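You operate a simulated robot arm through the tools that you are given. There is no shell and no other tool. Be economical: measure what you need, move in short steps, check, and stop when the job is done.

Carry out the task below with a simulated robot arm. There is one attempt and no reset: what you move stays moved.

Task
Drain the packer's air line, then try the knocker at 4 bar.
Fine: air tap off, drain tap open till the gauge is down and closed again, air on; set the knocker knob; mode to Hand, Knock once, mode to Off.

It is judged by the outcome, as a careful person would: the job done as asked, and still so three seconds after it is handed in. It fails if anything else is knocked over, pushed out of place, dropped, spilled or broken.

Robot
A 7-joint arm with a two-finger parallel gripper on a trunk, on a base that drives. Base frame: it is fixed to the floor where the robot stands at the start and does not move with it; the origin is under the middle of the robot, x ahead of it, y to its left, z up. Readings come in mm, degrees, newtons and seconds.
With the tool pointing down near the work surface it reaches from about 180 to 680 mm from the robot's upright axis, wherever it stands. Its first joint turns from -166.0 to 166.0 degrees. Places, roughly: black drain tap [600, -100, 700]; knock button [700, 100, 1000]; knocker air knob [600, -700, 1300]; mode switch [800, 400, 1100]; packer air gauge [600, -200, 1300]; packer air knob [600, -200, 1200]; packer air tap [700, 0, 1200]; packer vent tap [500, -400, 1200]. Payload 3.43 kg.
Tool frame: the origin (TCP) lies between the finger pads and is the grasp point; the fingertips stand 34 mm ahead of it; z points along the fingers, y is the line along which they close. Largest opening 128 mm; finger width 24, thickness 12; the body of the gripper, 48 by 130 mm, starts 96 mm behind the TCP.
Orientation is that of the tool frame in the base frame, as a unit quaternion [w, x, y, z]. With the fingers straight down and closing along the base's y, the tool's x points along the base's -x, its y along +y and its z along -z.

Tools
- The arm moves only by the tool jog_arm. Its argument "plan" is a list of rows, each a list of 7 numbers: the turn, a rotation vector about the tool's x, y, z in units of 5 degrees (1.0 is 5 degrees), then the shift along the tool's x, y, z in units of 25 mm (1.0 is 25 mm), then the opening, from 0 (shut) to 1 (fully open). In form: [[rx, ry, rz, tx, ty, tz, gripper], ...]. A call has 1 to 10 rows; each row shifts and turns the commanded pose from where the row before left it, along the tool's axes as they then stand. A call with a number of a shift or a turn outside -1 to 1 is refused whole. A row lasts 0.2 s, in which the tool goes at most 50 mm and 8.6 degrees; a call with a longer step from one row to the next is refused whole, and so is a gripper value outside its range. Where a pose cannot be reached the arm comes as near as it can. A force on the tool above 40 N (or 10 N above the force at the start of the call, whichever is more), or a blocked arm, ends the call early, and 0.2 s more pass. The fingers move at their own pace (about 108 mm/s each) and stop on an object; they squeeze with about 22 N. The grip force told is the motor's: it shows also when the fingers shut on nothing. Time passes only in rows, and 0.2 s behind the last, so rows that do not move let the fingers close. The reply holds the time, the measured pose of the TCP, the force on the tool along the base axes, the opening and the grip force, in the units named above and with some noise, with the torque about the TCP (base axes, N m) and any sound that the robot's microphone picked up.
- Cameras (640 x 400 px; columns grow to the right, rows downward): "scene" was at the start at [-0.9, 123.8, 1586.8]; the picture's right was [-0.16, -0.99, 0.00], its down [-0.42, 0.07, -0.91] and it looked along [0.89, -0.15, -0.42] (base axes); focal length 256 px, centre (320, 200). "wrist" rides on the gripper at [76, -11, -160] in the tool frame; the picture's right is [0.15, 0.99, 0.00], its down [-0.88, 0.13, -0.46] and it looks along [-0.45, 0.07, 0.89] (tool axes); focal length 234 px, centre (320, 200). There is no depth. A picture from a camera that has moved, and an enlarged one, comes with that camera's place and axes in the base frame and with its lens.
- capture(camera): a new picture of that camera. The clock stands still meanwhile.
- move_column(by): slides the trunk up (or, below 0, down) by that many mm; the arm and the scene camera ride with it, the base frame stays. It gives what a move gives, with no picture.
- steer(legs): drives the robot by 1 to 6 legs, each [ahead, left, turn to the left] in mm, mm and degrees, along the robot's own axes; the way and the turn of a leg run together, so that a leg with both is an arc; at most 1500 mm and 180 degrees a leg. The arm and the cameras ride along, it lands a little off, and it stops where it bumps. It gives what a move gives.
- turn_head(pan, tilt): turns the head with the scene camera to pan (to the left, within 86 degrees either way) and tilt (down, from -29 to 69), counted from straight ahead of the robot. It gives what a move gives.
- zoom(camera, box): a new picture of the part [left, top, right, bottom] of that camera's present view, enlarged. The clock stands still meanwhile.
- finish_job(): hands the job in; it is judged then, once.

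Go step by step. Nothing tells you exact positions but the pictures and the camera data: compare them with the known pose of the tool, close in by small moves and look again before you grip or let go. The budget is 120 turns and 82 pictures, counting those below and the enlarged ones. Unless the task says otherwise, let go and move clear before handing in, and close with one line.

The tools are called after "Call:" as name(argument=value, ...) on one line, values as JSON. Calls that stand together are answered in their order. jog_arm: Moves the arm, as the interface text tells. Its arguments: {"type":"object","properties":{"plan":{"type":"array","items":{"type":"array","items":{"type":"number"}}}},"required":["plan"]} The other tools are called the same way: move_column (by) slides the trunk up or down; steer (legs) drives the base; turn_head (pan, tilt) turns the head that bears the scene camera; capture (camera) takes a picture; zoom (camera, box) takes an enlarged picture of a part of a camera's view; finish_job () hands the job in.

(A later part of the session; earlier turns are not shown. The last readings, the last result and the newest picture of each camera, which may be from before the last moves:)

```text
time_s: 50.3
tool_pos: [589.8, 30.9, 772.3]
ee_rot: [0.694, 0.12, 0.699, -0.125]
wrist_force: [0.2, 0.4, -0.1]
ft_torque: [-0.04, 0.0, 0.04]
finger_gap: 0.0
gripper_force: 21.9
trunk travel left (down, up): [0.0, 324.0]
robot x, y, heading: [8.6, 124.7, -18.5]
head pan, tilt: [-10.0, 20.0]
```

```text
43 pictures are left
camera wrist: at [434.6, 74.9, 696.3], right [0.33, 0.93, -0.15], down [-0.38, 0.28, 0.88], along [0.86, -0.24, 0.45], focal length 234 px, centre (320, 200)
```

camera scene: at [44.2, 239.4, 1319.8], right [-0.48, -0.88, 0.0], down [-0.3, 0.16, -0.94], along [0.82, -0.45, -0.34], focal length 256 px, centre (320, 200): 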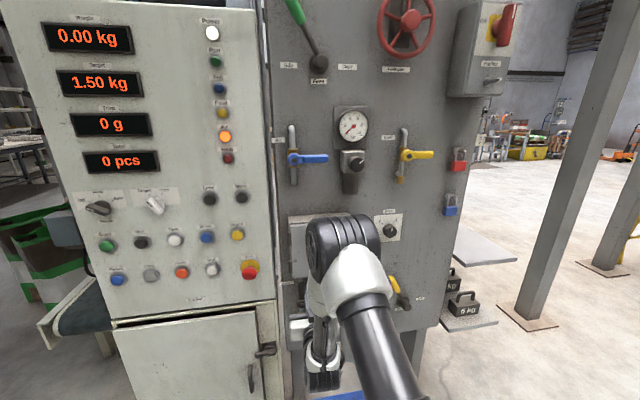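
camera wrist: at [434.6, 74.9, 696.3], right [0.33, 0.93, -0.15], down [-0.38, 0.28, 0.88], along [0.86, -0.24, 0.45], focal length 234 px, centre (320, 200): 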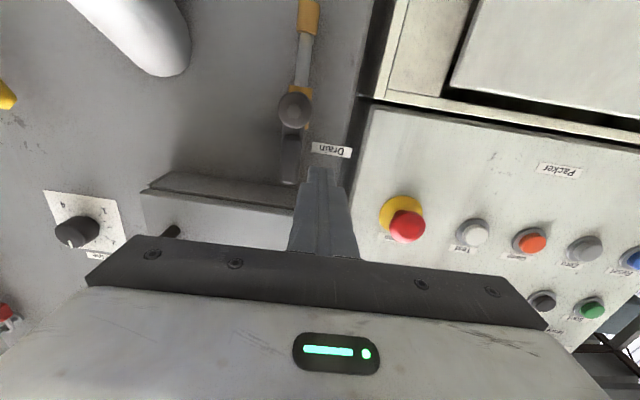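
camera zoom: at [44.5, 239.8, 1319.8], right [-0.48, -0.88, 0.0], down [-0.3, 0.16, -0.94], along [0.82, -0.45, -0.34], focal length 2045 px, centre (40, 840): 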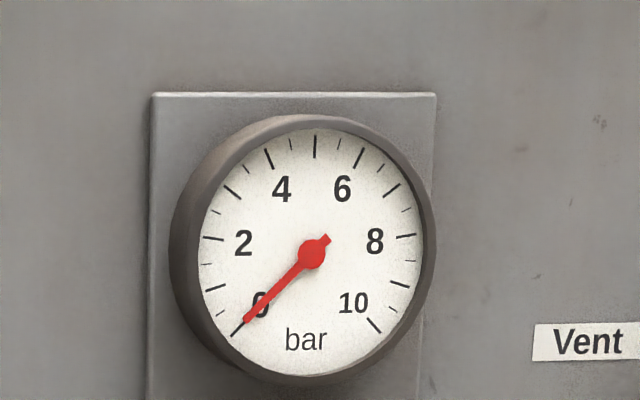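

Gauge reads 0. Now go in left of the drain handle and push it back right/down.

Call:
jog_arm(plan=[[0, 0, 0, 0.2, 0, 0.8, 0], [0, 0, 0, 0, 0, 0.8, 0], [0, 0, 0, 0, 0, 0.8, 0], [0, 0, 0, 0, -0.5, 0, 0], [0, 0, 0, -0.14, -0.5, 0, 0], [0, 0, 0, 0, -0.52, 0, 0], [0, 0, 0, 0.12, -0.5, 0, 0], [0, 0, 0, 0.25, -0.45, 0, 0], [0, 0, 0, 0.35, -0.37, 0, 0], [0, 0, 0, 0.45, -0.27, 0, 0]])

Call:
capture(camera="wrist")

```text
time_s: 52.5
tool_pos: [620.0, -59.6, 746.6]
ee_rot: [0.7, 0.117, 0.694, -0.122]
wrist_force: [-0.3, 9.0, 24.5]
ft_torque: [0.04, -0.35, 0.06]
finger_gap: 0.2
gripper_force: 22.0
trunk travel left (down, up): [0.0, 324.0]
robot x, y, heading: [4.1, 124.8, -18.5]
head pan, tilt: [-10.0, 20.0]
```

```text
42 pictures are left
camera wrist: at [465.7, -15.9, 669.0], right [0.33, 0.93, -0.15], down [-0.39, 0.28, 0.87], along [0.86, -0.23, 0.46], focal length 234 px, centre (320, 200)
```

wrist: 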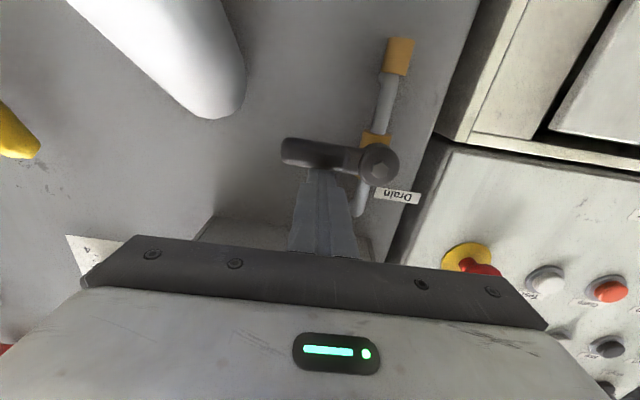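

Drain closed at its stop. Retract, raise the trunk, and go below the air handle.

Call:
jog_arm(plan=[[0, 0, 0, -0.4, 0, 0, 0], [0, 0, 0, 0, 0, -0.9, 0], [0, 0, 0, 0, 0, -0.9, 0], [0, 0, 0, 0, 0, -0.9, 0]])

Call:
move_column(by=275)

Call:
jog_arm(plan=[[0, 0, 0, -0.9, 0, 0, 0], [0, 0, 0, -0.9, 0, 0, 0], [0, 0, 0, -0.9, 0, 0, 0], [0, 0, 0, -0.9, 0, 0, 0], [0, 0, 0, -0.6, 0, 0, 0]])

Call:
capture(camera="wrist")

```text
time_s: 53.5
tool_pos: [555.7, -38.9, 751.1]
ee_rot: [0.695, 0.12, 0.699, -0.124]
wrist_force: [0.2, 0.2, 1.2]
ft_torque: [0.01, 0.01, 0.02]
finger_gap: 0.0
gripper_force: 21.2
trunk travel left (down, up): [0.0, 324.0]
robot x, y, heading: [7.2, 122.8, -18.5]
head pan, tilt: [-10.0, 20.0]
```

```text
time_s: 56.3
tool_pos: [555.7, -39.8, 1027.7]
ee_rot: [0.695, 0.119, 0.698, -0.123]
wrist_force: [-0.4, -0.3, 0.3]
ft_torque: [0.01, -0.01, 0.01]
finger_gap: 0.0
gripper_force: 22.0
trunk travel left (down, up): [-275.0, 49.0]
robot x, y, heading: [6.1, 123.2, -18.6]
head pan, tilt: [-10.0, 20.0]
```

```text
time_s: 57.5
tool_pos: [559.1, -40.6, 1131.8]
ee_rot: [0.695, 0.118, 0.699, -0.123]
wrist_force: [-0.3, 0.1, -0.5]
ft_torque: [-0.01, 0.0, 0.01]
finger_gap: 0.1
gripper_force: 22.2
trunk travel left (down, up): [-275.0, 49.0]
robot x, y, heading: [7.2, 123.4, -18.8]
head pan, tilt: [-10.0, 20.0]
```

```text
41 pictures are left
camera wrist: at [403.5, 3.4, 1056.4], right [0.33, 0.93, -0.15], down [-0.38, 0.28, 0.88], along [0.86, -0.24, 0.45], focal length 234 px, centre (320, 200)
```

wrist: 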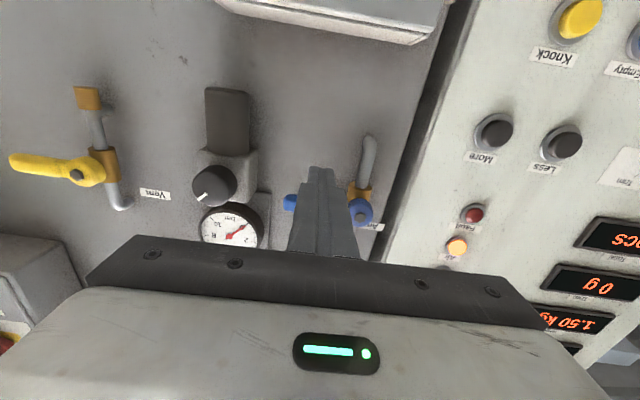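

Call:
jog_arm(plan=[[0, 0, 0, -1, 0, 0, 0], [0, 0, 0, 0, 0, 0.9, 0], [0, 0, 0, 0, 0, 0.9, 0], [0, 0, 0, 0, 0, 0.9, 0], [0, 0, 0, -0.52, 0, 0, 0], [0, 0, 0, -0.6, -0.15, 0, 0], [0, 0, 0, -0.62, 0, 0, 0], [0, 0, 0, -0.59, 0.16, 0, 0], [0, 0, 0, -0.53, 0.32, 0, 0], [0, 0, 0, -0.43, 0.44, 0, 0]])

Call:
jog_arm(plan=[[0, 0, 0, -0.3, 0.54, 0, 0], [0, 0, 0, 0, 0.2, 0, 0], [0, 0, 0, 0, 0.2, 0, 0], [0, 0, 0, 0, 0, 0, 0]])

Call:
capture(camera="wrist")

```text
time_s: 59.7
tool_pos: [626.8, -43.7, 1238.0]
ee_rot: [0.695, 0.119, 0.698, -0.123]
wrist_force: [-0.2, 0.5, 0.1]
ft_torque: [-0.02, 0.01, 0.02]
finger_gap: 0.2
gripper_force: 22.5
trunk travel left (down, up): [-275.0, 49.0]
robot x, y, heading: [4.6, 124.9, -18.9]
head pan, tilt: [-10.0, 20.0]
```

```text
time_s: 60.7
tool_pos: [632.1, -27.9, 1246.9]
ee_rot: [0.694, 0.124, 0.698, -0.126]
wrist_force: [-17.1, -21.0, 0.2]
ft_torque: [-0.23, 0.19, -0.16]
finger_gap: 0.0
gripper_force: 21.6
trunk travel left (down, up): [-275.0, 49.0]
robot x, y, heading: [6.8, 125.9, -18.7]
head pan, tilt: [-10.0, 20.0]
```

```text
40 pictures are left
camera wrist: at [478.1, 17.1, 1170.5], right [0.34, 0.93, -0.15], down [-0.38, 0.28, 0.88], along [0.86, -0.24, 0.45], focal length 234 px, centre (320, 200)
```

wrist: 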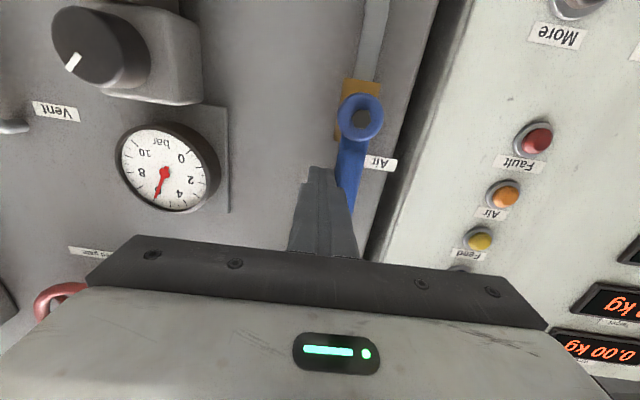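

Air is on and gauge recovering. Retract to a safe height and drive over to the right side for the knocker regulator.

Call:
jog_arm(plan=[[0, 0, 0, 0, -0.4, -0.4, 0], [0, 0, 0, 0, 0, -1, 0], [0, 0, 0, 0, 0, -1, 0], [0, 0, 0, 0.9, 0, -0.3, 0], [0, 0, 0, 0.9, 0, 0, 0], [0, 0, 0, 0.9, 0, 0, 0], [0, 0, 0, 0.9, 0, 0, 0], [0, 0, 0, 0.9, 0, 0, 0], [0, 0, 0, 0.9, 0, 0, 0]])

Call:
zoom(camera="scene", box=[270, 100, 470, 260])

```text
time_s: 62.7
tool_pos: [568.0, -8.6, 1110.1]
ee_rot: [0.695, 0.118, 0.699, -0.123]
wrist_force: [0.0, 0.4, -0.2]
ft_torque: [-0.01, -0.02, 0.01]
finger_gap: 0.1
gripper_force: 21.9
trunk travel left (down, up): [-275.0, 49.0]
robot x, y, heading: [6.5, 122.0, -18.7]
head pan, tilt: [-10.0, 20.0]
```

```text
2.50 times, centred on (370, 180) of scene
camera zoom: at [44.6, 239.9, 1594.8], right [-0.48, -0.88, 0.0], down [-0.3, 0.16, -0.94], along [0.82, -0.45, -0.34], focal length 639 px, centre (195, 250)
```

zoom: 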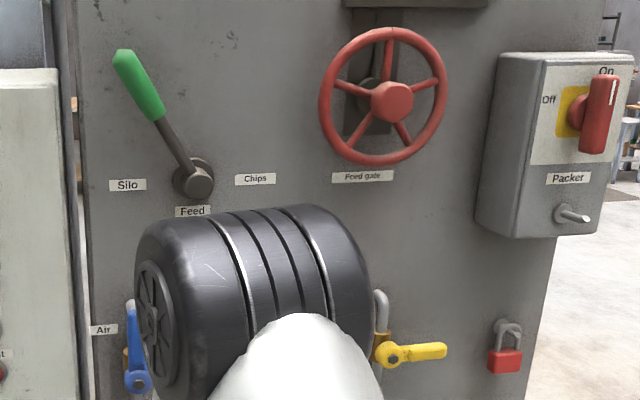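

Call:
steer(legs=[[0, -280, 0], [-130, -300, 0], [0, -450, 0]])

Call:
turn_head(pan=30, tilt=20)

Call:
capture(camera="scene")

```text
time_s: 73.5
tool_pos: [107.4, -939.2, 1110.0]
ee_rot: [0.694, 0.125, 0.697, -0.13]
wrist_force: [0.0, -0.4, 0.4]
ft_torque: [-0.03, 0.02, 0.03]
finger_gap: 0.0
gripper_force: 21.5
trunk travel left (down, up): [-275.0, 49.0]
robot x, y, heading: [-453.0, -794.3, -19.4]
head pan, tilt: [-10.0, 20.0]
```

```text
time_s: 74.5
tool_pos: [106.0, -938.4, 1111.0]
ee_rot: [0.693, 0.124, 0.698, -0.13]
wrist_force: [-0.6, 0.3, 0.8]
ft_torque: [0.0, -0.02, 0.0]
finger_gap: 0.0
gripper_force: 22.0
trunk travel left (down, up): [-275.0, 49.0]
robot x, y, heading: [-454.1, -796.2, -19.4]
head pan, tilt: [30.0, 20.0]
```

```text
38 pictures are left
camera scene: at [-401.0, -618.5, 1594.8], right [0.18, -0.98, 0.0], down [-0.34, -0.06, -0.94], along [0.92, 0.17, -0.34], focal length 256 px, centre (320, 200)
```

scene: 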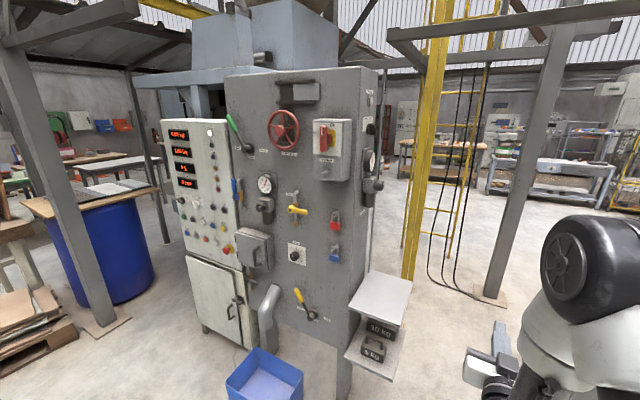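

Call:
zoom(camera="scene", box=[335, 80, 415, 210])

```text
3.08 times, centred on (375, 145) of scene
camera zoom: at [-401.0, -618.5, 1594.8], right [0.18, -0.98, 0.0], down [-0.34, -0.06, -0.94], along [0.92, 0.17, -0.34], focal length 787 px, centre (151, 369)
```

zoom: 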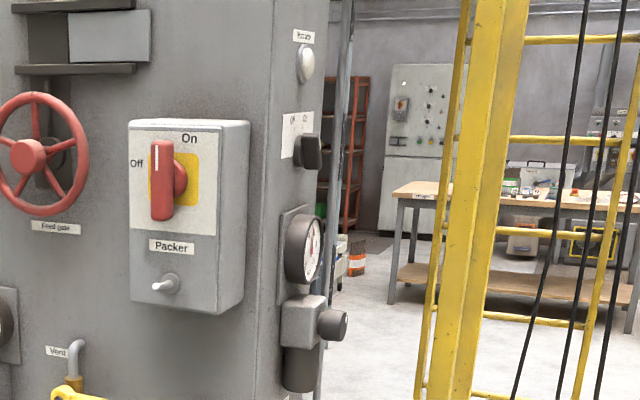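

Knocker regulator with its own gauge sits on the right face; knob ≈ (585,-668,1306). I'll turn to face the corner diagonally and yaw the tool 45° to point at the side face, all in free space.

Call:
steer(legs=[[0, 0, 45]])

Call:
jog_arm(plan=[[-1, 0, 0, -0.85, -0.46, -0.04, 0], [-1, 0, 0, -0.85, -0.45, -0.08, 0], [-1, 0, 0, -0.85, -0.44, -0.12, 0], [-1, 0, 0, -0.85, -0.43, -0.16, 0], [-1, 0, 0, -0.85, -0.42, -0.2, 0], [-1, 0, 0, -0.85, -0.4, -0.23, 0], [-1, 0, 0, -0.85, -0.38, -0.26, 0], [-1, 0, 0, -0.85, -0.35, -0.3, 0], [-1, 0, 0, -0.85, -0.33, -0.33, 0]])

Call:
steer(legs=[[0, -341, 0], [290, 0, 0]])

Call:
turn_head(pan=10, tilt=25)

Call:
capture(camera="scene")

Call:
capture(camera="wrist")

```text
time_s: 77.0
tool_pos: [43.1, -500.0, 1109.1]
ee_rot: [0.69, -0.154, 0.692, 0.147]
wrist_force: [0.1, -0.5, 0.1]
ft_torque: [-0.04, 0.01, 0.0]
finger_gap: 0.1
gripper_force: 22.1
trunk travel left (down, up): [-275.0, 49.0]
robot x, y, heading: [-453.1, -788.7, 25.7]
head pan, tilt: [30.0, 20.0]
```

```text
time_s: 79.0
tool_pos: [76.2, -595.1, 1300.4]
ee_rot: [0.578, -0.406, 0.583, 0.402]
wrist_force: [0.2, 0.0, 0.0]
ft_torque: [0.0, -0.05, 0.02]
finger_gap: 0.1
gripper_force: 22.0
trunk travel left (down, up): [-275.0, 49.0]
robot x, y, heading: [-453.0, -799.1, 25.6]
head pan, tilt: [30.0, 20.0]
```

```text
time_s: 84.6
tool_pos: [492.4, -787.1, 1300.2]
ee_rot: [0.58, -0.404, 0.585, 0.399]
wrist_force: [0.2, 0.6, -0.3]
ft_torque: [0.01, -0.01, 0.0]
finger_gap: 0.2
gripper_force: 22.1
trunk travel left (down, up): [-275.0, 49.0]
robot x, y, heading: [-37.7, -981.7, 25.3]
head pan, tilt: [30.0, 20.0]
```

```text
time_s: 85.4
tool_pos: [491.6, -787.2, 1301.0]
ee_rot: [0.58, -0.403, 0.585, 0.398]
wrist_force: [-0.5, 0.2, 0.4]
ft_torque: [0.03, 0.01, -0.01]
finger_gap: 0.1
gripper_force: 22.6
trunk travel left (down, up): [-275.0, 49.0]
robot x, y, heading: [-36.9, -986.3, 25.0]
head pan, tilt: [10.0, 25.0]
```

```text
36 pictures are left
camera scene: at [-106.5, -842.3, 1586.7], right [0.58, -0.82, 0.0], down [-0.35, -0.24, -0.91], along [0.74, 0.52, -0.42], focal length 256 px, centre (320, 200)
```

scene: 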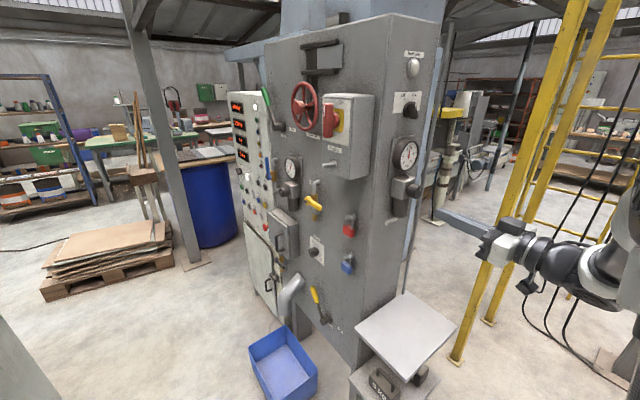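

```text
35 pictures are left
camera wrist: at [444.7, -939.4, 1225.2], right [-0.92, 0.35, -0.15], down [-0.28, -0.37, 0.88], along [0.26, 0.86, 0.44], focal length 234 px, centre (320, 200)
```

wrist: 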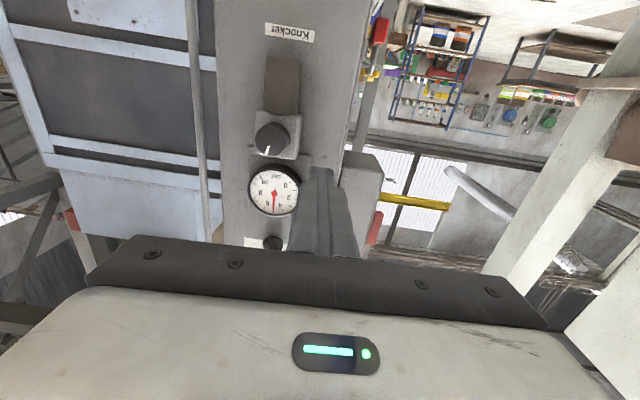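

The "Knocker" label is visible. Read its gauge.

Call:
zoom(camera="scene", box=[380, 130, 450, 220])

Call:
zoom(camera="wrist", box=[230, 100, 350, 230])

```text
4.44 times, centred on (415, 175) of scene
camera zoom: at [-106.5, -842.3, 1586.7], right [0.58, -0.82, 0.0], down [-0.35, -0.24, -0.91], along [0.74, 0.52, -0.42], focal length 1136 px, centre (-102, 311)
```

zoom: 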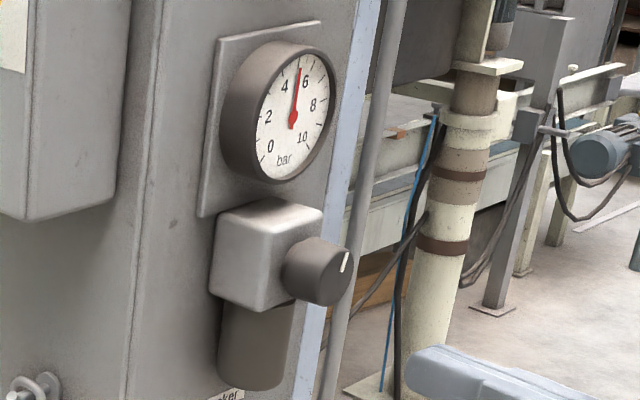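

```text
3.08 times, centred on (290, 165) of wrist
camera zoom: at [444.7, -939.4, 1225.2], right [-0.92, 0.35, -0.15], down [-0.28, -0.37, 0.88], along [0.26, 0.86, 0.44], focal length 720 px, centre (412, 308)
```

zoom: 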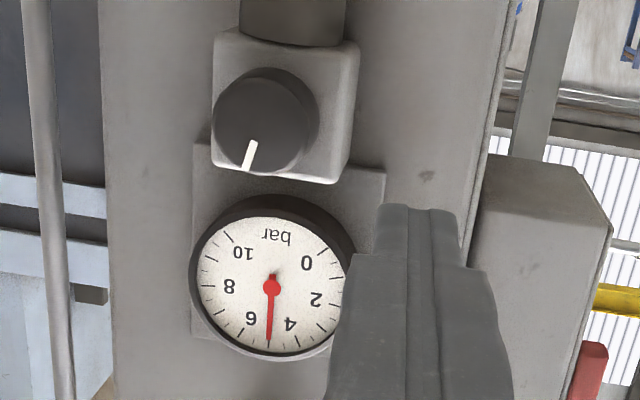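

Knocker gauge reads ~5.2 bar; knob face at about n=783, l=-456, z=1298. Align in front of it, opened.

Call:
jog_arm(plan=[[0, 0, 0, 0.1, -0.83, 0, 0.6], [0, 0, 0, 0, -0.83, 0, 0.6], [0, 0, 0, 0, -0.83, 0, 0.6], [0, 0, 0, 0, 0, 0.9, 0.6], [0, 0, 0, 0, 0, 0.9, 0.6]])

Call:
capture(camera="wrist")

Call:
zoom(camera="scene", box=[380, 130, 480, 230])

```text
time_s: 86.6
tool_pos: [566.6, -766.1, 1298.5]
ee_rot: [0.581, -0.402, 0.585, 0.398]
wrist_force: [0.1, 0.4, 0.1]
ft_torque: [-0.02, 0.02, 0.02]
finger_gap: 76.6
gripper_force: 0.0
trunk travel left (down, up): [-275.0, 49.0]
robot x, y, heading: [-40.1, -983.2, 25.2]
head pan, tilt: [10.0, 25.0]
```

```text
32 pictures are left
camera wrist: at [518.6, -919.3, 1223.1], right [-0.92, 0.35, -0.15], down [-0.28, -0.37, 0.88], along [0.26, 0.86, 0.44], focal length 234 px, centre (320, 200)
```

wrist: 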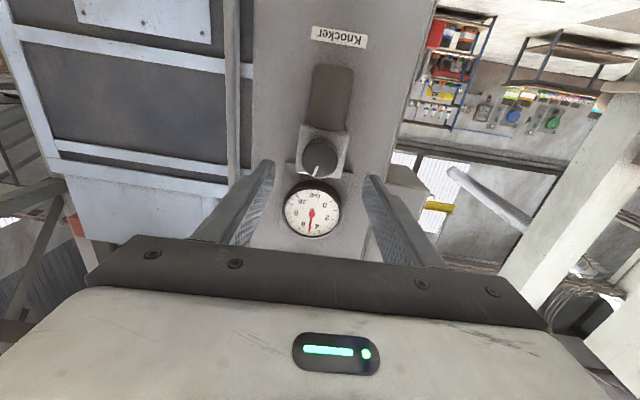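

```text
4.00 times, centred on (430, 180) of scene
camera zoom: at [-106.5, -842.2, 1586.7], right [0.58, -0.82, 0.0], down [-0.35, -0.24, -0.91], along [0.74, 0.52, -0.42], focal length 1023 px, centre (-120, 280)
```

zoom: 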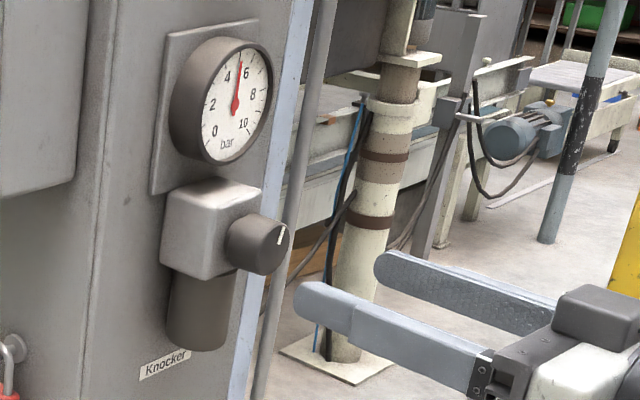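

Well aligned. Advance 74 mm around the knob.

Call:
jog_arm(plan=[[0, 0, 0, 0.1, 0, 0.75, 0.6], [0, 0, 0, 0, 0, 0.75, 0.6], [0, 0, 0, 0, 0, 0.75, 0.6], [0, 0, 0, 0, 0, 0.7, 0.6]])

Call:
zoom(camera="scene", box=[380, 130, 480, 230])

```text
time_s: 87.6
tool_pos: [593.3, -697.7, 1294.1]
ee_rot: [0.581, -0.402, 0.585, 0.398]
wrist_force: [0.1, 0.2, 0.1]
ft_torque: [-0.04, 0.01, 0.0]
finger_gap: 77.0
gripper_force: 0.1
trunk travel left (down, up): [-275.0, 49.0]
robot x, y, heading: [-37.3, -979.9, 25.5]
head pan, tilt: [10.0, 25.0]
```

```text
4.00 times, centred on (430, 180) of scene
camera zoom: at [-106.4, -842.2, 1586.7], right [0.58, -0.82, 0.0], down [-0.35, -0.24, -0.91], along [0.74, 0.52, -0.42], focal length 1023 px, centre (-120, 280)
```

zoom: 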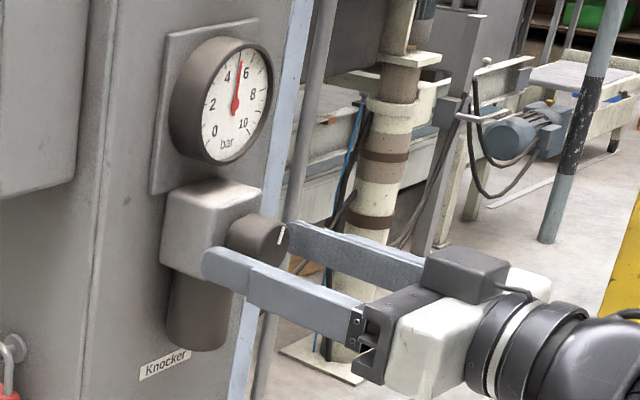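

Call:
jog_arm(plan=[[0, 0, 0, -0.15, 0, 0, 0.6], [0, 0, 0, 0, 0, 0, 0], [0, 0, 0, 0, 0, 0, 0], [0, 0, 0, 0, 0, 0, 0]])

Call:
zoom(camera="scene", box=[380, 130, 480, 230])

```text
time_s: 88.6
tool_pos: [592.5, -695.3, 1299.9]
ee_rot: [0.58, -0.404, 0.584, 0.4]
wrist_force: [-7.4, 0.9, -2.0]
ft_torque: [-0.05, 0.0, 0.43]
finger_gap: 41.2
gripper_force: 45.5
trunk travel left (down, up): [-275.0, 49.0]
robot x, y, heading: [-39.7, -983.2, 25.4]
head pan, tilt: [10.0, 25.0]
```

```text
4.00 times, centred on (430, 180) of scene
camera zoom: at [-107.5, -842.2, 1586.6], right [0.58, -0.82, 0.0], down [-0.34, -0.24, -0.91], along [0.74, 0.52, -0.42], focal length 1023 px, centre (-120, 280)
```

zoom: 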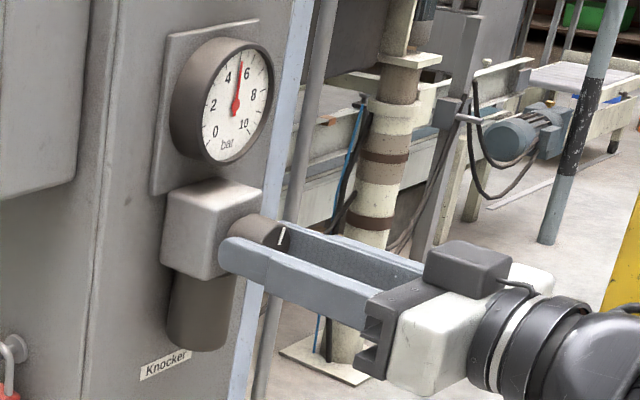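

Gripped (41 mm). Turn counter-clockwise ~25° and read the gauge.

Call:
jog_arm(plan=[[0, 0, -1, 0, 0, 0, 0], [0, 0, -1, 0, 0, 0, 0], [0, 0, -1, 0, 0, 0, 0], [0, 0, -1, 0, 0, 0, 0], [0, 0, -1, 0, 0, 0, 0], [0, 0, 0, 0, 0, 0, 0]])

Call:
zoom(camera="scene", box=[400, 130, 450, 200])

```text
time_s: 90.0
tool_pos: [591.5, -696.0, 1297.4]
ee_rot: [0.653, -0.521, 0.482, 0.264]
wrist_force: [-5.3, 4.0, -0.3]
ft_torque: [0.93, -0.28, 0.68]
finger_gap: 41.3
gripper_force: 44.8
trunk travel left (down, up): [-275.0, 49.0]
robot x, y, heading: [-39.0, -982.7, 25.2]
head pan, tilt: [10.0, 25.0]
```

```text
5.71 times, centred on (425, 165) of scene
camera zoom: at [-107.4, -841.8, 1586.7], right [0.58, -0.82, 0.0], down [-0.34, -0.24, -0.91], along [0.74, 0.52, -0.42], focal length 1461 px, centre (-280, 400)
```

zoom: 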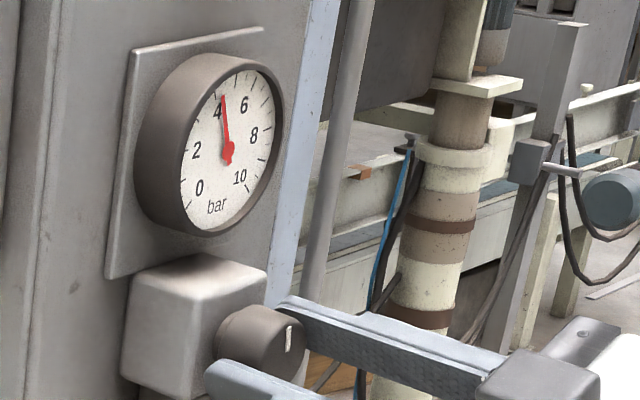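

Call:
zoom(camera="scene", box=[428, 138, 452, 172])

Call:
zoom(camera="wrist", box=[240, 120, 400, 240])

```text
11.76 times, centred on (440, 155) of scene
camera zoom: at [-107.4, -841.8, 1586.7], right [0.58, -0.82, 0.0], down [-0.34, -0.24, -0.91], along [0.74, 0.52, -0.42], focal length 3008 px, centre (-1092, 729)
```

zoom: 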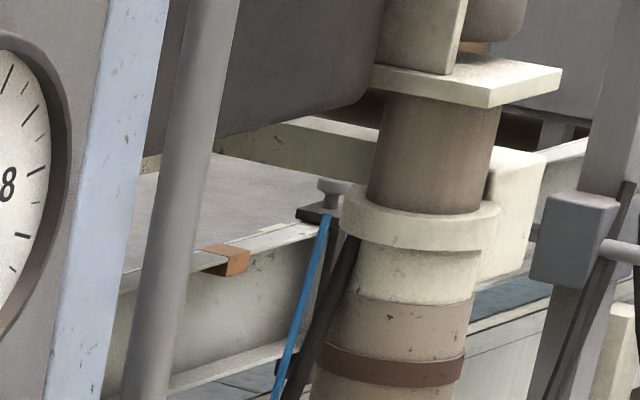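

```text
3.33 times, centred on (320, 180) of wrist
camera zoom: at [573.8, -860.6, 1236.3], right [-0.78, 0.29, -0.55], down [-0.62, -0.24, 0.74], along [0.08, 0.92, 0.37], focal length 781 px, centre (320, 267)
```

zoom: 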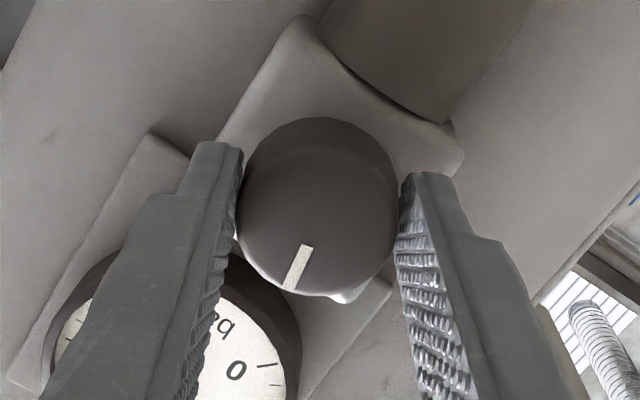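

Call:
zoom(camera="scene", box=[392, 142, 424, 172])

```text
13.33 times, centred on (408, 157) of scene
camera zoom: at [-107.4, -841.8, 1586.7], right [0.58, -0.82, 0.0], down [-0.34, -0.24, -0.91], along [0.74, 0.52, -0.42], focal length 3409 px, centre (-853, 773)
```

zoom: 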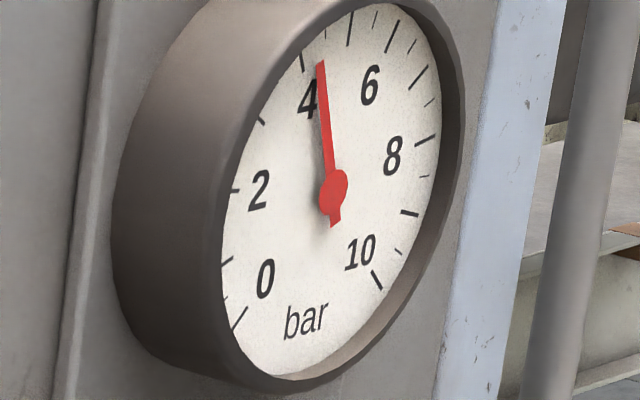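

Now ≈4.2 bar. One more 5° step.

Call:
jog_arm(plan=[[0, 0, -0.5, 0, 0, 0, 0], [0, 0, -0.5, 0, 0, 0, 0], [0, 0, 0, 0, 0, 0, 0], [0, 0, 0, 0, 0, 0, 0]])

Call:
zoom(camera="scene", box=[392, 142, 424, 172])

```text
time_s: 91.0
tool_pos: [591.5, -696.8, 1299.4]
ee_rot: [0.664, -0.541, 0.46, 0.235]
wrist_force: [-2.8, 7.2, 3.2]
ft_torque: [0.61, -0.22, 0.35]
finger_gap: 41.2
gripper_force: 45.3
trunk travel left (down, up): [-275.0, 49.0]
robot x, y, heading: [-36.0, -982.4, 25.4]
head pan, tilt: [10.0, 25.0]
```

```text
13.33 times, centred on (408, 157) of scene
camera zoom: at [-107.2, -841.7, 1586.7], right [0.58, -0.82, 0.0], down [-0.34, -0.24, -0.91], along [0.74, 0.52, -0.42], focal length 3409 px, centre (-853, 773)
```

zoom: 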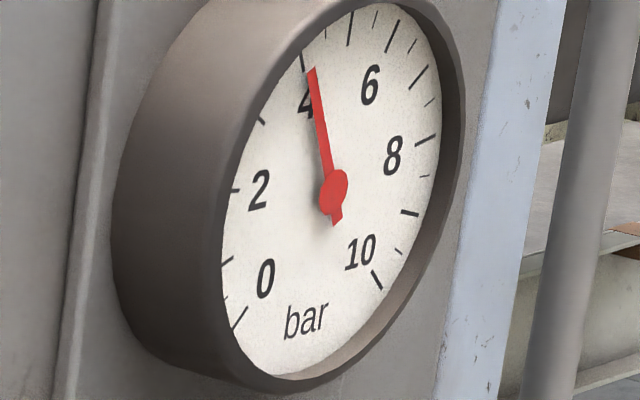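

Reads 4.0. Release, back off, and verify.

Call:
jog_arm(plan=[[0, 0, 0, 0, 0, 0, 0.6], [0, 0, 0, 0, 0, 0, 0.6], [0, 0, 0, 0, 0, -0.8, 0.6], [0, 0, 0, 0, 0, -0.8, 0.6], [0, 0, 0, 0, 0, -0.8, 0.6], [0, 0, 0, 0, 0, -0.8, 0.6], [0, 0, 1, 0, 0, -0.5, 0], [0, 0, 1, 0, 0, -0.5, 0], [0, 0, 1, 0, 0, 0, 0], [0, 0, 1, 0, 0, 0, 0]])

Call:
jog_arm(plan=[[0, 0, 1, 0, 0, 0, 0], [0, 0, 1, 0, 0, 0, 0], [0, 0, 0, 0, 0, 0, 0]])

Call:
zoom(camera="wrist", box=[260, 110, 370, 250])

Call:
zoom(camera="scene", box=[392, 142, 424, 172])

```text
time_s: 93.2
tool_pos: [554.9, -795.2, 1298.8]
ee_rot: [0.613, -0.452, 0.548, 0.346]
wrist_force: [-0.3, -0.1, 0.0]
ft_torque: [0.01, -0.04, 0.01]
finger_gap: 0.0
gripper_force: 21.7
trunk travel left (down, up): [-275.0, 49.0]
robot x, y, heading: [-40.6, -986.3, 25.1]
head pan, tilt: [10.0, 25.0]
```

```text
time_s: 94.0
tool_pos: [554.9, -796.1, 1298.0]
ee_rot: [0.58, -0.403, 0.585, 0.399]
wrist_force: [0.1, 0.0, -0.8]
ft_torque: [-0.04, -0.01, -0.02]
finger_gap: 0.0
gripper_force: 21.7
trunk travel left (down, up): [-275.0, 49.0]
robot x, y, heading: [-41.2, -984.4, 25.3]
head pan, tilt: [10.0, 25.0]
```

```text
2.86 times, centred on (315, 180) of wrist
camera zoom: at [508.2, -948.3, 1224.1], right [-0.92, 0.35, -0.15], down [-0.28, -0.37, 0.88], along [0.26, 0.86, 0.44], focal length 669 px, centre (334, 257)
```

zoom: 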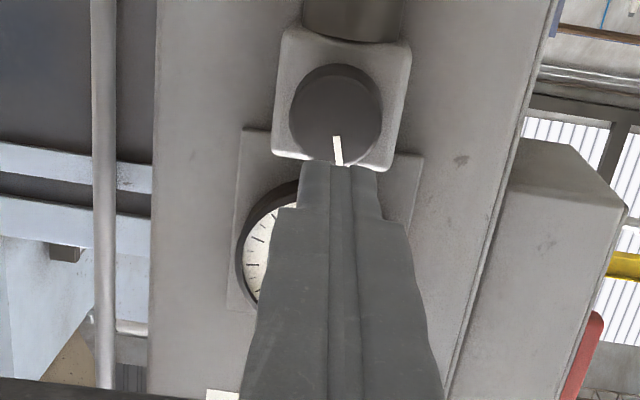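

```text
13.33 times, centred on (408, 157) of scene
camera zoom: at [-106.5, -842.3, 1586.7], right [0.58, -0.82, 0.0], down [-0.35, -0.24, -0.91], along [0.74, 0.52, -0.42], focal length 3409 px, centre (-853, 773)
```

zoom: 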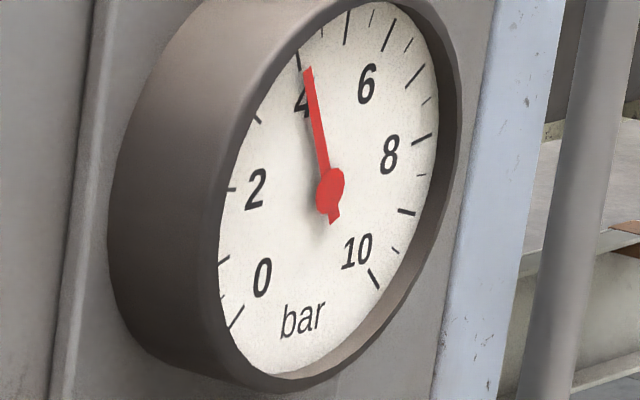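

Knocker holds at 4.0 bar. Now back away, turn to the panel heading, and straighten the tool.

Call:
steer(legs=[[-320, 0, 0], [0, 0, -44.3]])

Call:
jog_arm(plan=[[1, 0, 0, 0.85, 0.33, 0.33, 0], [1, 0, 0, 0.85, 0.35, 0.3, 0], [1, 0, 0, 0.85, 0.38, 0.26, 0], [1, 0, 0, 0.85, 0.4, 0.23, 0], [1, 0, 0, 0.85, 0.42, 0.2, 0], [1, 0, 0, 0.85, 0.43, 0.16, 0], [1, 0, 0, 0.85, 0.44, 0.12, 0], [1, 0, 0, 0.85, 0.45, 0.08, 0], [1, 0, 0, 0.85, 0.46, 0.04, 0]])

```text
time_s: 98.2
tool_pos: [239.9, -1394.3, 1299.8]
ee_rot: [0.688, -0.154, 0.693, 0.151]
wrist_force: [0.1, 0.3, 1.2]
ft_torque: [0.02, -0.01, -0.01]
finger_gap: 0.0
gripper_force: 22.0
trunk travel left (down, up): [-275.0, 49.0]
robot x, y, heading: [-319.7, -1117.6, -18.9]
head pan, tilt: [10.0, 25.0]
```

```text
time_s: 100.2
tool_pos: [272.7, -1300.3, 1106.6]
ee_rot: [0.694, 0.122, 0.698, -0.126]
wrist_force: [0.2, -0.4, 0.4]
ft_torque: [0.0, 0.03, 0.0]
finger_gap: 0.0
gripper_force: 22.2
trunk travel left (down, up): [-275.0, 49.0]
robot x, y, heading: [-317.1, -1116.0, -18.8]
head pan, tilt: [10.0, 25.0]
```

Call:
jog_arm(plan=[[0, 0, 0, 0, 0, -0.8, 0], [0, 0, 0, 0, 0, -0.8, 0], [0, 0, 0, 0, 0, -0.4, 0]])

Call:
steer(legs=[[-180, 0, 0], [0, 660, 0]])

```text
time_s: 101.0
tool_pos: [225.3, -1281.1, 1107.5]
ee_rot: [0.695, 0.121, 0.698, -0.126]
wrist_force: [0.2, 0.0, 0.5]
ft_torque: [0.0, 0.0, 0.03]
finger_gap: 0.1
gripper_force: 22.1
trunk travel left (down, up): [-275.0, 49.0]
robot x, y, heading: [-314.2, -1117.1, -18.8]
head pan, tilt: [10.0, 25.0]
```

```text
time_s: 108.9
tool_pos: [280.4, -594.7, 1108.1]
ee_rot: [0.694, 0.123, 0.698, -0.127]
wrist_force: [-0.1, 0.4, 0.7]
ft_torque: [-0.02, 0.01, -0.02]
finger_gap: 0.1
gripper_force: 22.0
trunk travel left (down, up): [-275.0, 49.0]
robot x, y, heading: [-265.4, -427.6, -19.2]
head pan, tilt: [10.0, 25.0]
```

Call:
steer(legs=[[75, 290, 0.3], [0, 500, 0]])

Call:
turn_head(pan=10, tilt=35)

Call:
capture(camera="scene")

```text
time_s: 117.4
tool_pos: [612.9, 143.9, 1108.4]
ee_rot: [0.695, 0.12, 0.698, -0.124]
wrist_force: [0.1, -0.4, -0.4]
ft_torque: [0.0, 0.01, 0.01]
finger_gap: 0.0
gripper_force: 22.4
trunk travel left (down, up): [-275.0, 49.0]
robot x, y, heading: [68.0, 308.9, -18.8]
head pan, tilt: [10.0, 25.0]
```

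```text
time_s: 118.1
tool_pos: [612.2, 143.9, 1107.7]
ee_rot: [0.694, 0.12, 0.699, -0.125]
wrist_force: [0.0, 0.3, 0.8]
ft_torque: [-0.01, 0.0, 0.0]
finger_gap: 0.0
gripper_force: 22.0
trunk travel left (down, up): [-275.0, 49.0]
robot x, y, heading: [70.2, 306.8, -18.9]
head pan, tilt: [10.0, 35.0]
```

```text
21 pictures are left
camera scene: at [114.1, 456.7, 1571.0], right [-0.15, -0.99, 0.0], down [-0.57, 0.09, -0.82], along [0.81, -0.13, -0.57], focal length 256 px, centre (320, 200)
```

scene: 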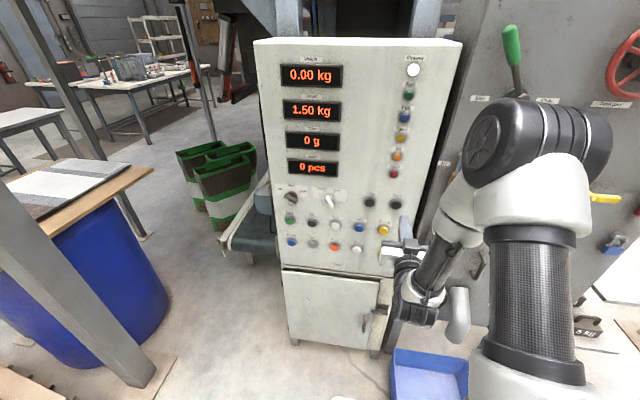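

Mode knob ≈ n 655–670, l 695, z 1063; Knock ≈ n 665, l 365, z 962. Drive left so both are in reach.

Call:
steer(legs=[[0, 220, 0]])

Call:
jog_arm(plan=[[0, 0, 0, 0.6, 0.9, 0, 0.55], [0, 0, 0, 0.6, 0.9, 0, 0.55], [0, 0, 0, 0.6, 0.9, 0, 0.55], [0, 0, 0, 0, 0.9, 0, 0.55], [0, 0, 0, 0, 0.9, 0, 0.55]])

Call:
capture(camera="wrist")

```text
time_s: 120.8
tool_pos: [684.8, 350.7, 1108.0]
ee_rot: [0.695, 0.12, 0.698, -0.124]
wrist_force: [0.5, 0.6, 1.0]
ft_torque: [0.01, -0.02, -0.03]
finger_gap: 0.0
gripper_force: 22.1
trunk travel left (down, up): [-275.0, 49.0]
robot x, y, heading: [142.5, 517.6, -19.2]
head pan, tilt: [10.0, 35.0]
```

```text
time_s: 122.0
tool_pos: [723.4, 459.1, 1064.1]
ee_rot: [0.694, 0.122, 0.698, -0.127]
wrist_force: [-0.2, -0.2, -0.5]
ft_torque: [-0.01, 0.02, 0.0]
finger_gap: 70.2
gripper_force: 0.0
trunk travel left (down, up): [-275.0, 49.0]
robot x, y, heading: [140.5, 518.7, -19.0]
head pan, tilt: [10.0, 35.0]
```

```text
20 pictures are left
camera wrist: at [568.5, 503.4, 988.0], right [0.34, 0.93, -0.15], down [-0.38, 0.28, 0.88], along [0.86, -0.24, 0.45], focal length 234 px, centre (320, 200)
```

wrist: 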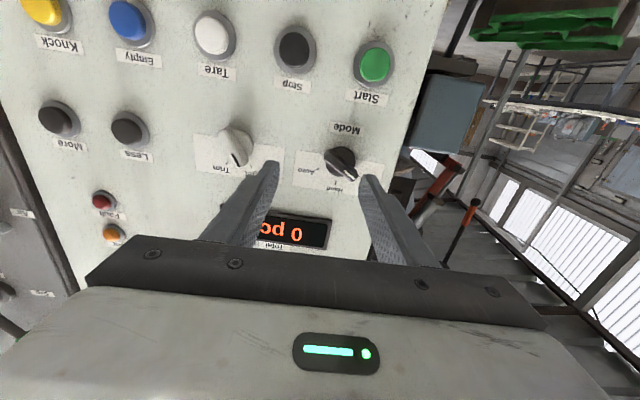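

Call:
zoom(camera="wrist", box=[290, 110, 400, 210])

Call:
zoom(camera="scene", box=[310, 170, 430, 280])

```text
4.00 times, centred on (345, 160) of wrist
camera zoom: at [568.5, 503.4, 988.0], right [0.34, 0.93, -0.15], down [-0.38, 0.28, 0.88], along [0.86, -0.24, 0.45], focal length 937 px, centre (220, 360)
```

zoom: 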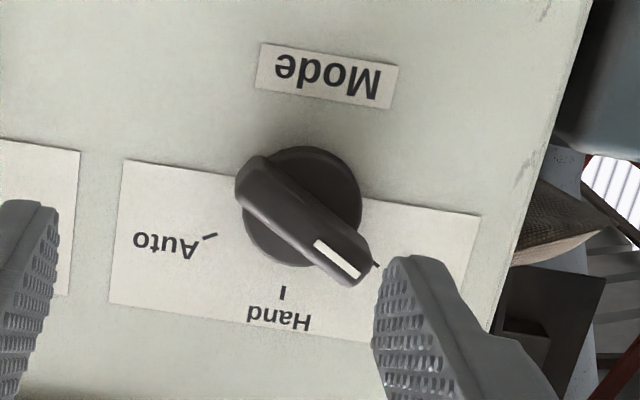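

```text
3.64 times, centred on (370, 225) of scene
camera zoom: at [185.2, 664.0, 1571.0], right [-0.16, -0.99, 0.0], down [-0.57, 0.09, -0.82], along [0.81, -0.13, -0.57], focal length 930 px, centre (138, 109)
```

zoom: 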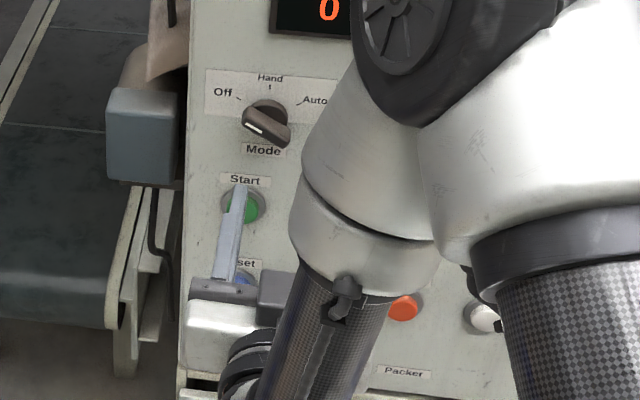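

Bar points to Off, detents ≈ ±60° (Hand straight up). I'll center on it and roll the tool -57° to match the bar, still in front.

Call:
jog_arm(plan=[[0, 0, 0, -0.32, 0.97, 0, 0.5], [0, 0, -1, 0, 0, 0, 0.5], [0, 0, -1, 0, 0, 0, 0.5], [0, 0, -1, 0, 0, 0, 0.5], [0, 0, -1, 0, 0, 0, 0.5], [0, 0, -1, 0, 0, 0, 0.5], [0, 0, -1, 0, 0, 0, 0.5], [0, 0, -1, 0, 0, 0, 0.5], [0, 0, -1, 0, 0, 0, 0.5], [0, 0, -1, 0, 0, 0, 0.5]])

Call:
jog_arm(plan=[[0, 0, -1, 0, 0, 0, 0.5], [0, 0, -1, 0, 0, 0, 0.5], [0, 0, -0.4, 0, 0, 0.8, 0.5], [0, 0, 0, 0, 0, 0.8, 0.5], [0, 0, 0, 0, 0, 0.8, 0.5]])

Call:
capture(camera="wrist")

```text
time_s: 124.2
tool_pos: [730.5, 479.5, 1070.5]
ee_rot: [0.593, -0.157, 0.692, -0.381]
wrist_force: [0.0, -0.4, 0.0]
ft_torque: [-0.01, 0.01, -0.02]
finger_gap: 64.1
gripper_force: 0.1
trunk travel left (down, up): [-275.0, 49.0]
robot x, y, heading: [142.1, 519.2, -19.2]
head pan, tilt: [10.0, 35.0]
```

```text
time_s: 125.4
tool_pos: [785.9, 459.6, 1069.5]
ee_rot: [0.55, -0.227, 0.671, -0.442]
wrist_force: [-0.4, 0.2, 0.4]
ft_torque: [-0.01, 0.05, 0.0]
finger_gap: 64.2
gripper_force: 0.1
trunk travel left (down, up): [-275.0, 49.0]
robot x, y, heading: [138.5, 516.3, -18.8]
head pan, tilt: [10.0, 35.0]
```

```text
17 pictures are left
camera wrist: at [611.9, 449.8, 1038.0], right [0.14, 0.39, -0.91], down [-0.15, 0.92, 0.37], along [0.98, 0.08, 0.18], focal length 234 px, centre (320, 200)
```

wrist: 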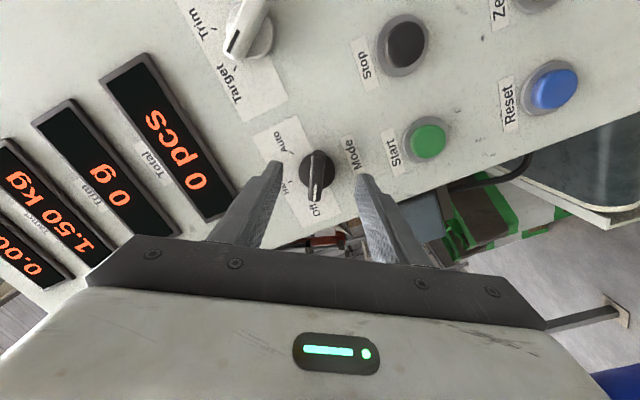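

Aligned. Advance ~35 mm over the bar in small steps and close.

Call:
jog_arm(plan=[[0, 0, 0, 0, 0, 0.4, 0.5], [0, 0, 0, 0, 0, 0.4, 0.5], [0, 0, 0, 0, 0, 0.4, 0.5], [0, 0, 0, 0, 0, 0.2, 0.5]])

Call:
zoom(camera="scene", box=[320, 160, 400, 230])

```text
time_s: 126.4
tool_pos: [820.4, 446.9, 1067.9]
ee_rot: [0.55, -0.227, 0.671, -0.442]
wrist_force: [-0.3, -0.1, 0.3]
ft_torque: [0.0, 0.02, 0.0]
finger_gap: 64.1
gripper_force: 0.1
trunk travel left (down, up): [-275.0, 49.0]
robot x, y, heading: [140.0, 518.2, -18.9]
head pan, tilt: [10.0, 35.0]
```

```text
5.71 times, centred on (360, 195) of scene
camera zoom: at [185.3, 664.0, 1571.0], right [-0.16, -0.99, 0.0], down [-0.57, 0.09, -0.82], along [0.81, -0.13, -0.57], focal length 1461 px, centre (91, 229)
```

zoom: 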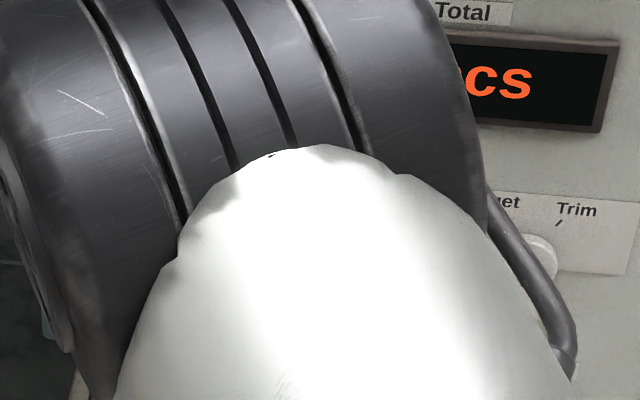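

Call:
jog_arm(plan=[[0, 0, 0, -0.07, -0.1, 0, 0.5], [0, 0, 0, 0, 0, 0, 0], [0, 0, 0, 0, 0, 0, 0], [0, 0, 0, 0, 0, 0, 0]])

Call:
capture(camera="wrist")

```text
time_s: 127.4
tool_pos: [819.9, 446.2, 1071.5]
ee_rot: [0.55, -0.228, 0.671, -0.441]
wrist_force: [0.4, 1.8, -4.1]
ft_torque: [0.06, 0.12, 0.11]
finger_gap: 37.2
gripper_force: 44.6
trunk travel left (down, up): [-275.0, 49.0]
robot x, y, heading: [140.1, 517.5, -18.8]
head pan, tilt: [10.0, 35.0]
```

```text
15 pictures are left
camera wrist: at [645.9, 437.3, 1040.5], right [0.14, 0.39, -0.91], down [-0.15, 0.92, 0.37], along [0.98, 0.09, 0.18], focal length 234 px, centre (320, 200)
```

wrist: 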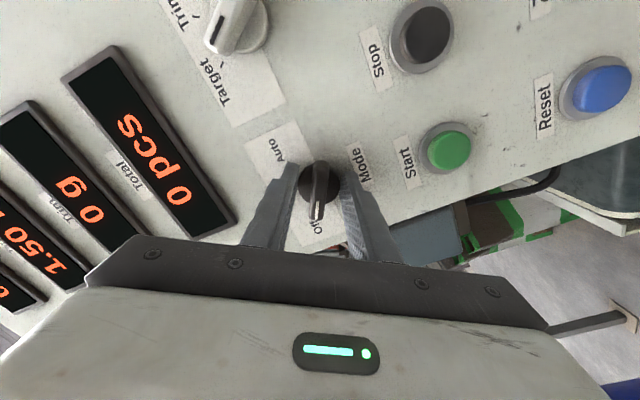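

It grips the round base (37 mm). Back off 10 mm to grip the bar itself.

Call:
jog_arm(plan=[[0, 0, 0, 0, 0, 0, 0.4], [0, 0, 0, 0, 0, -0.4, 0.4], [0, 0, 0, 0, 0, 0, 0], [0, 0, 0, 0, 0, 0, 0], [0, 0, 0, 0, 0, 0, 0]])

```text
time_s: 128.6
tool_pos: [809.3, 450.6, 1072.3]
ee_rot: [0.551, -0.227, 0.671, -0.441]
wrist_force: [1.4, 1.4, -1.3]
ft_torque: [0.22, 0.68, 0.45]
finger_gap: 13.1
gripper_force: 45.2
trunk travel left (down, up): [-275.0, 49.0]
robot x, y, heading: [141.7, 517.5, -18.9]
head pan, tilt: [10.0, 35.0]
```

Bar gripped (13 mm). Turn clockwise to Hand.

Call:
jog_arm(plan=[[0, 0, 1, 0, 0, 0, 0], [0, 0, 1, 0, 0, 0, 0], [0, 0, 1, 0, 0, 0, 0], [0, 0, 1, 0, 0, 0, 0], [0, 0, 1, 0, 0, 0, 0], [0, 0, 1, 0, 0, 0, 0], [0, 0, 1, 0, 0, 0, 0], [0, 0, 1, 0, 0, 0, 0], [0, 0, 1, 0, 0, 0, 0], [0, 0, 1, 0, 0, 0, 0]])

Call:
jog_arm(plan=[[0, 0, 1, 0, 0, 0, 0], [0, 0, 0.5, 0, 0, 0, 0], [0, 0, 0, 0, 0, 0, 0]])

Call:
zoom(camera="wrist", box=[240, 100, 400, 220])

```text
time_s: 130.8
tool_pos: [813.1, 453.9, 1068.4]
ee_rot: [0.683, 0.076, 0.707, -0.164]
wrist_force: [7.2, 18.4, -20.8]
ft_torque: [0.38, 1.58, 1.11]
finger_gap: 13.2
gripper_force: 45.4
trunk travel left (down, up): [-275.0, 49.0]
robot x, y, heading: [138.6, 519.0, -18.7]
head pan, tilt: [10.0, 35.0]
```

```text
time_s: 131.6
tool_pos: [812.0, 454.4, 1069.1]
ee_rot: [0.693, 0.121, 0.701, -0.119]
wrist_force: [3.4, 22.0, -19.2]
ft_torque: [0.36, 1.55, 1.29]
finger_gap: 13.1
gripper_force: 45.3
trunk travel left (down, up): [-275.0, 49.0]
robot x, y, heading: [137.2, 519.0, -18.8]
head pan, tilt: [10.0, 35.0]
```

```text
3.33 times, centred on (320, 160) of wrist
camera zoom: at [656.8, 499.4, 994.6], right [0.33, 0.93, -0.14], down [-0.38, 0.27, 0.89], along [0.87, -0.24, 0.44], focal length 781 px, centre (320, 333)
```

zoom: 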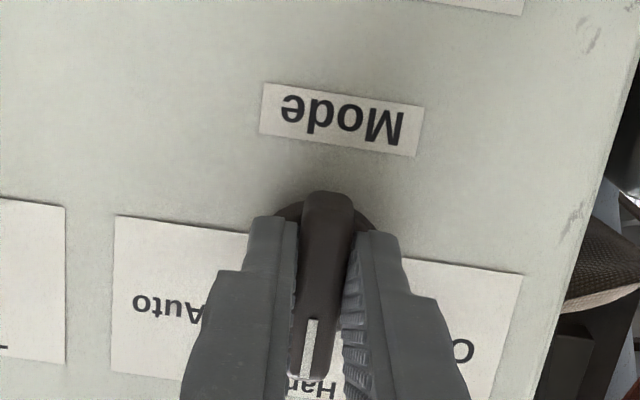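

Pointing to Hand. Release, retract, and check.

Call:
jog_arm(plan=[[0, 0, 0, 0, 0, 0, 0.4], [0, 0, 0, 0, 0, 0, 0.4], [0, 0, 0, 0, 0, -0.9, 0.4], [0, 0, 0, 0, 0, -0.9, 0.4], [0, 0, 0, 0, 0, -0.9, 0.4], [0, 0, 0, 0, 0, 0, 0]])

Call:
capture(camera="wrist")

```text
time_s: 133.0
tool_pos: [744.4, 470.1, 1072.8]
ee_rot: [0.695, 0.124, 0.697, -0.123]
wrist_force: [0.2, -0.5, 0.2]
ft_torque: [0.0, -0.02, -0.02]
finger_gap: 0.0
gripper_force: 22.2
trunk travel left (down, up): [-275.0, 49.0]
robot x, y, heading: [140.2, 522.1, -18.7]
head pan, tilt: [10.0, 35.0]
```

```text
13 pictures are left
camera wrist: at [589.7, 516.2, 997.3], right [0.34, 0.93, -0.14], down [-0.38, 0.28, 0.88], along [0.86, -0.24, 0.45], focal length 234 px, centre (320, 200)
```

wrist: 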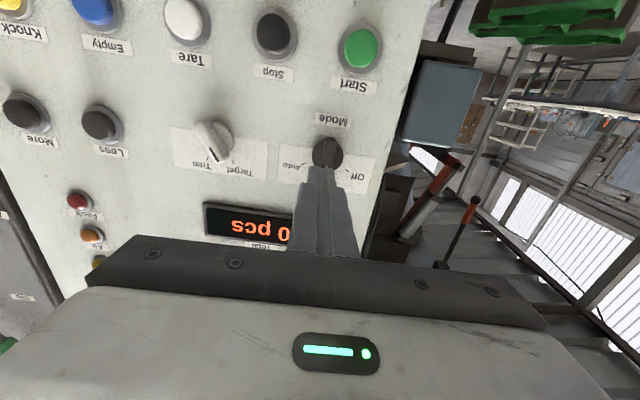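

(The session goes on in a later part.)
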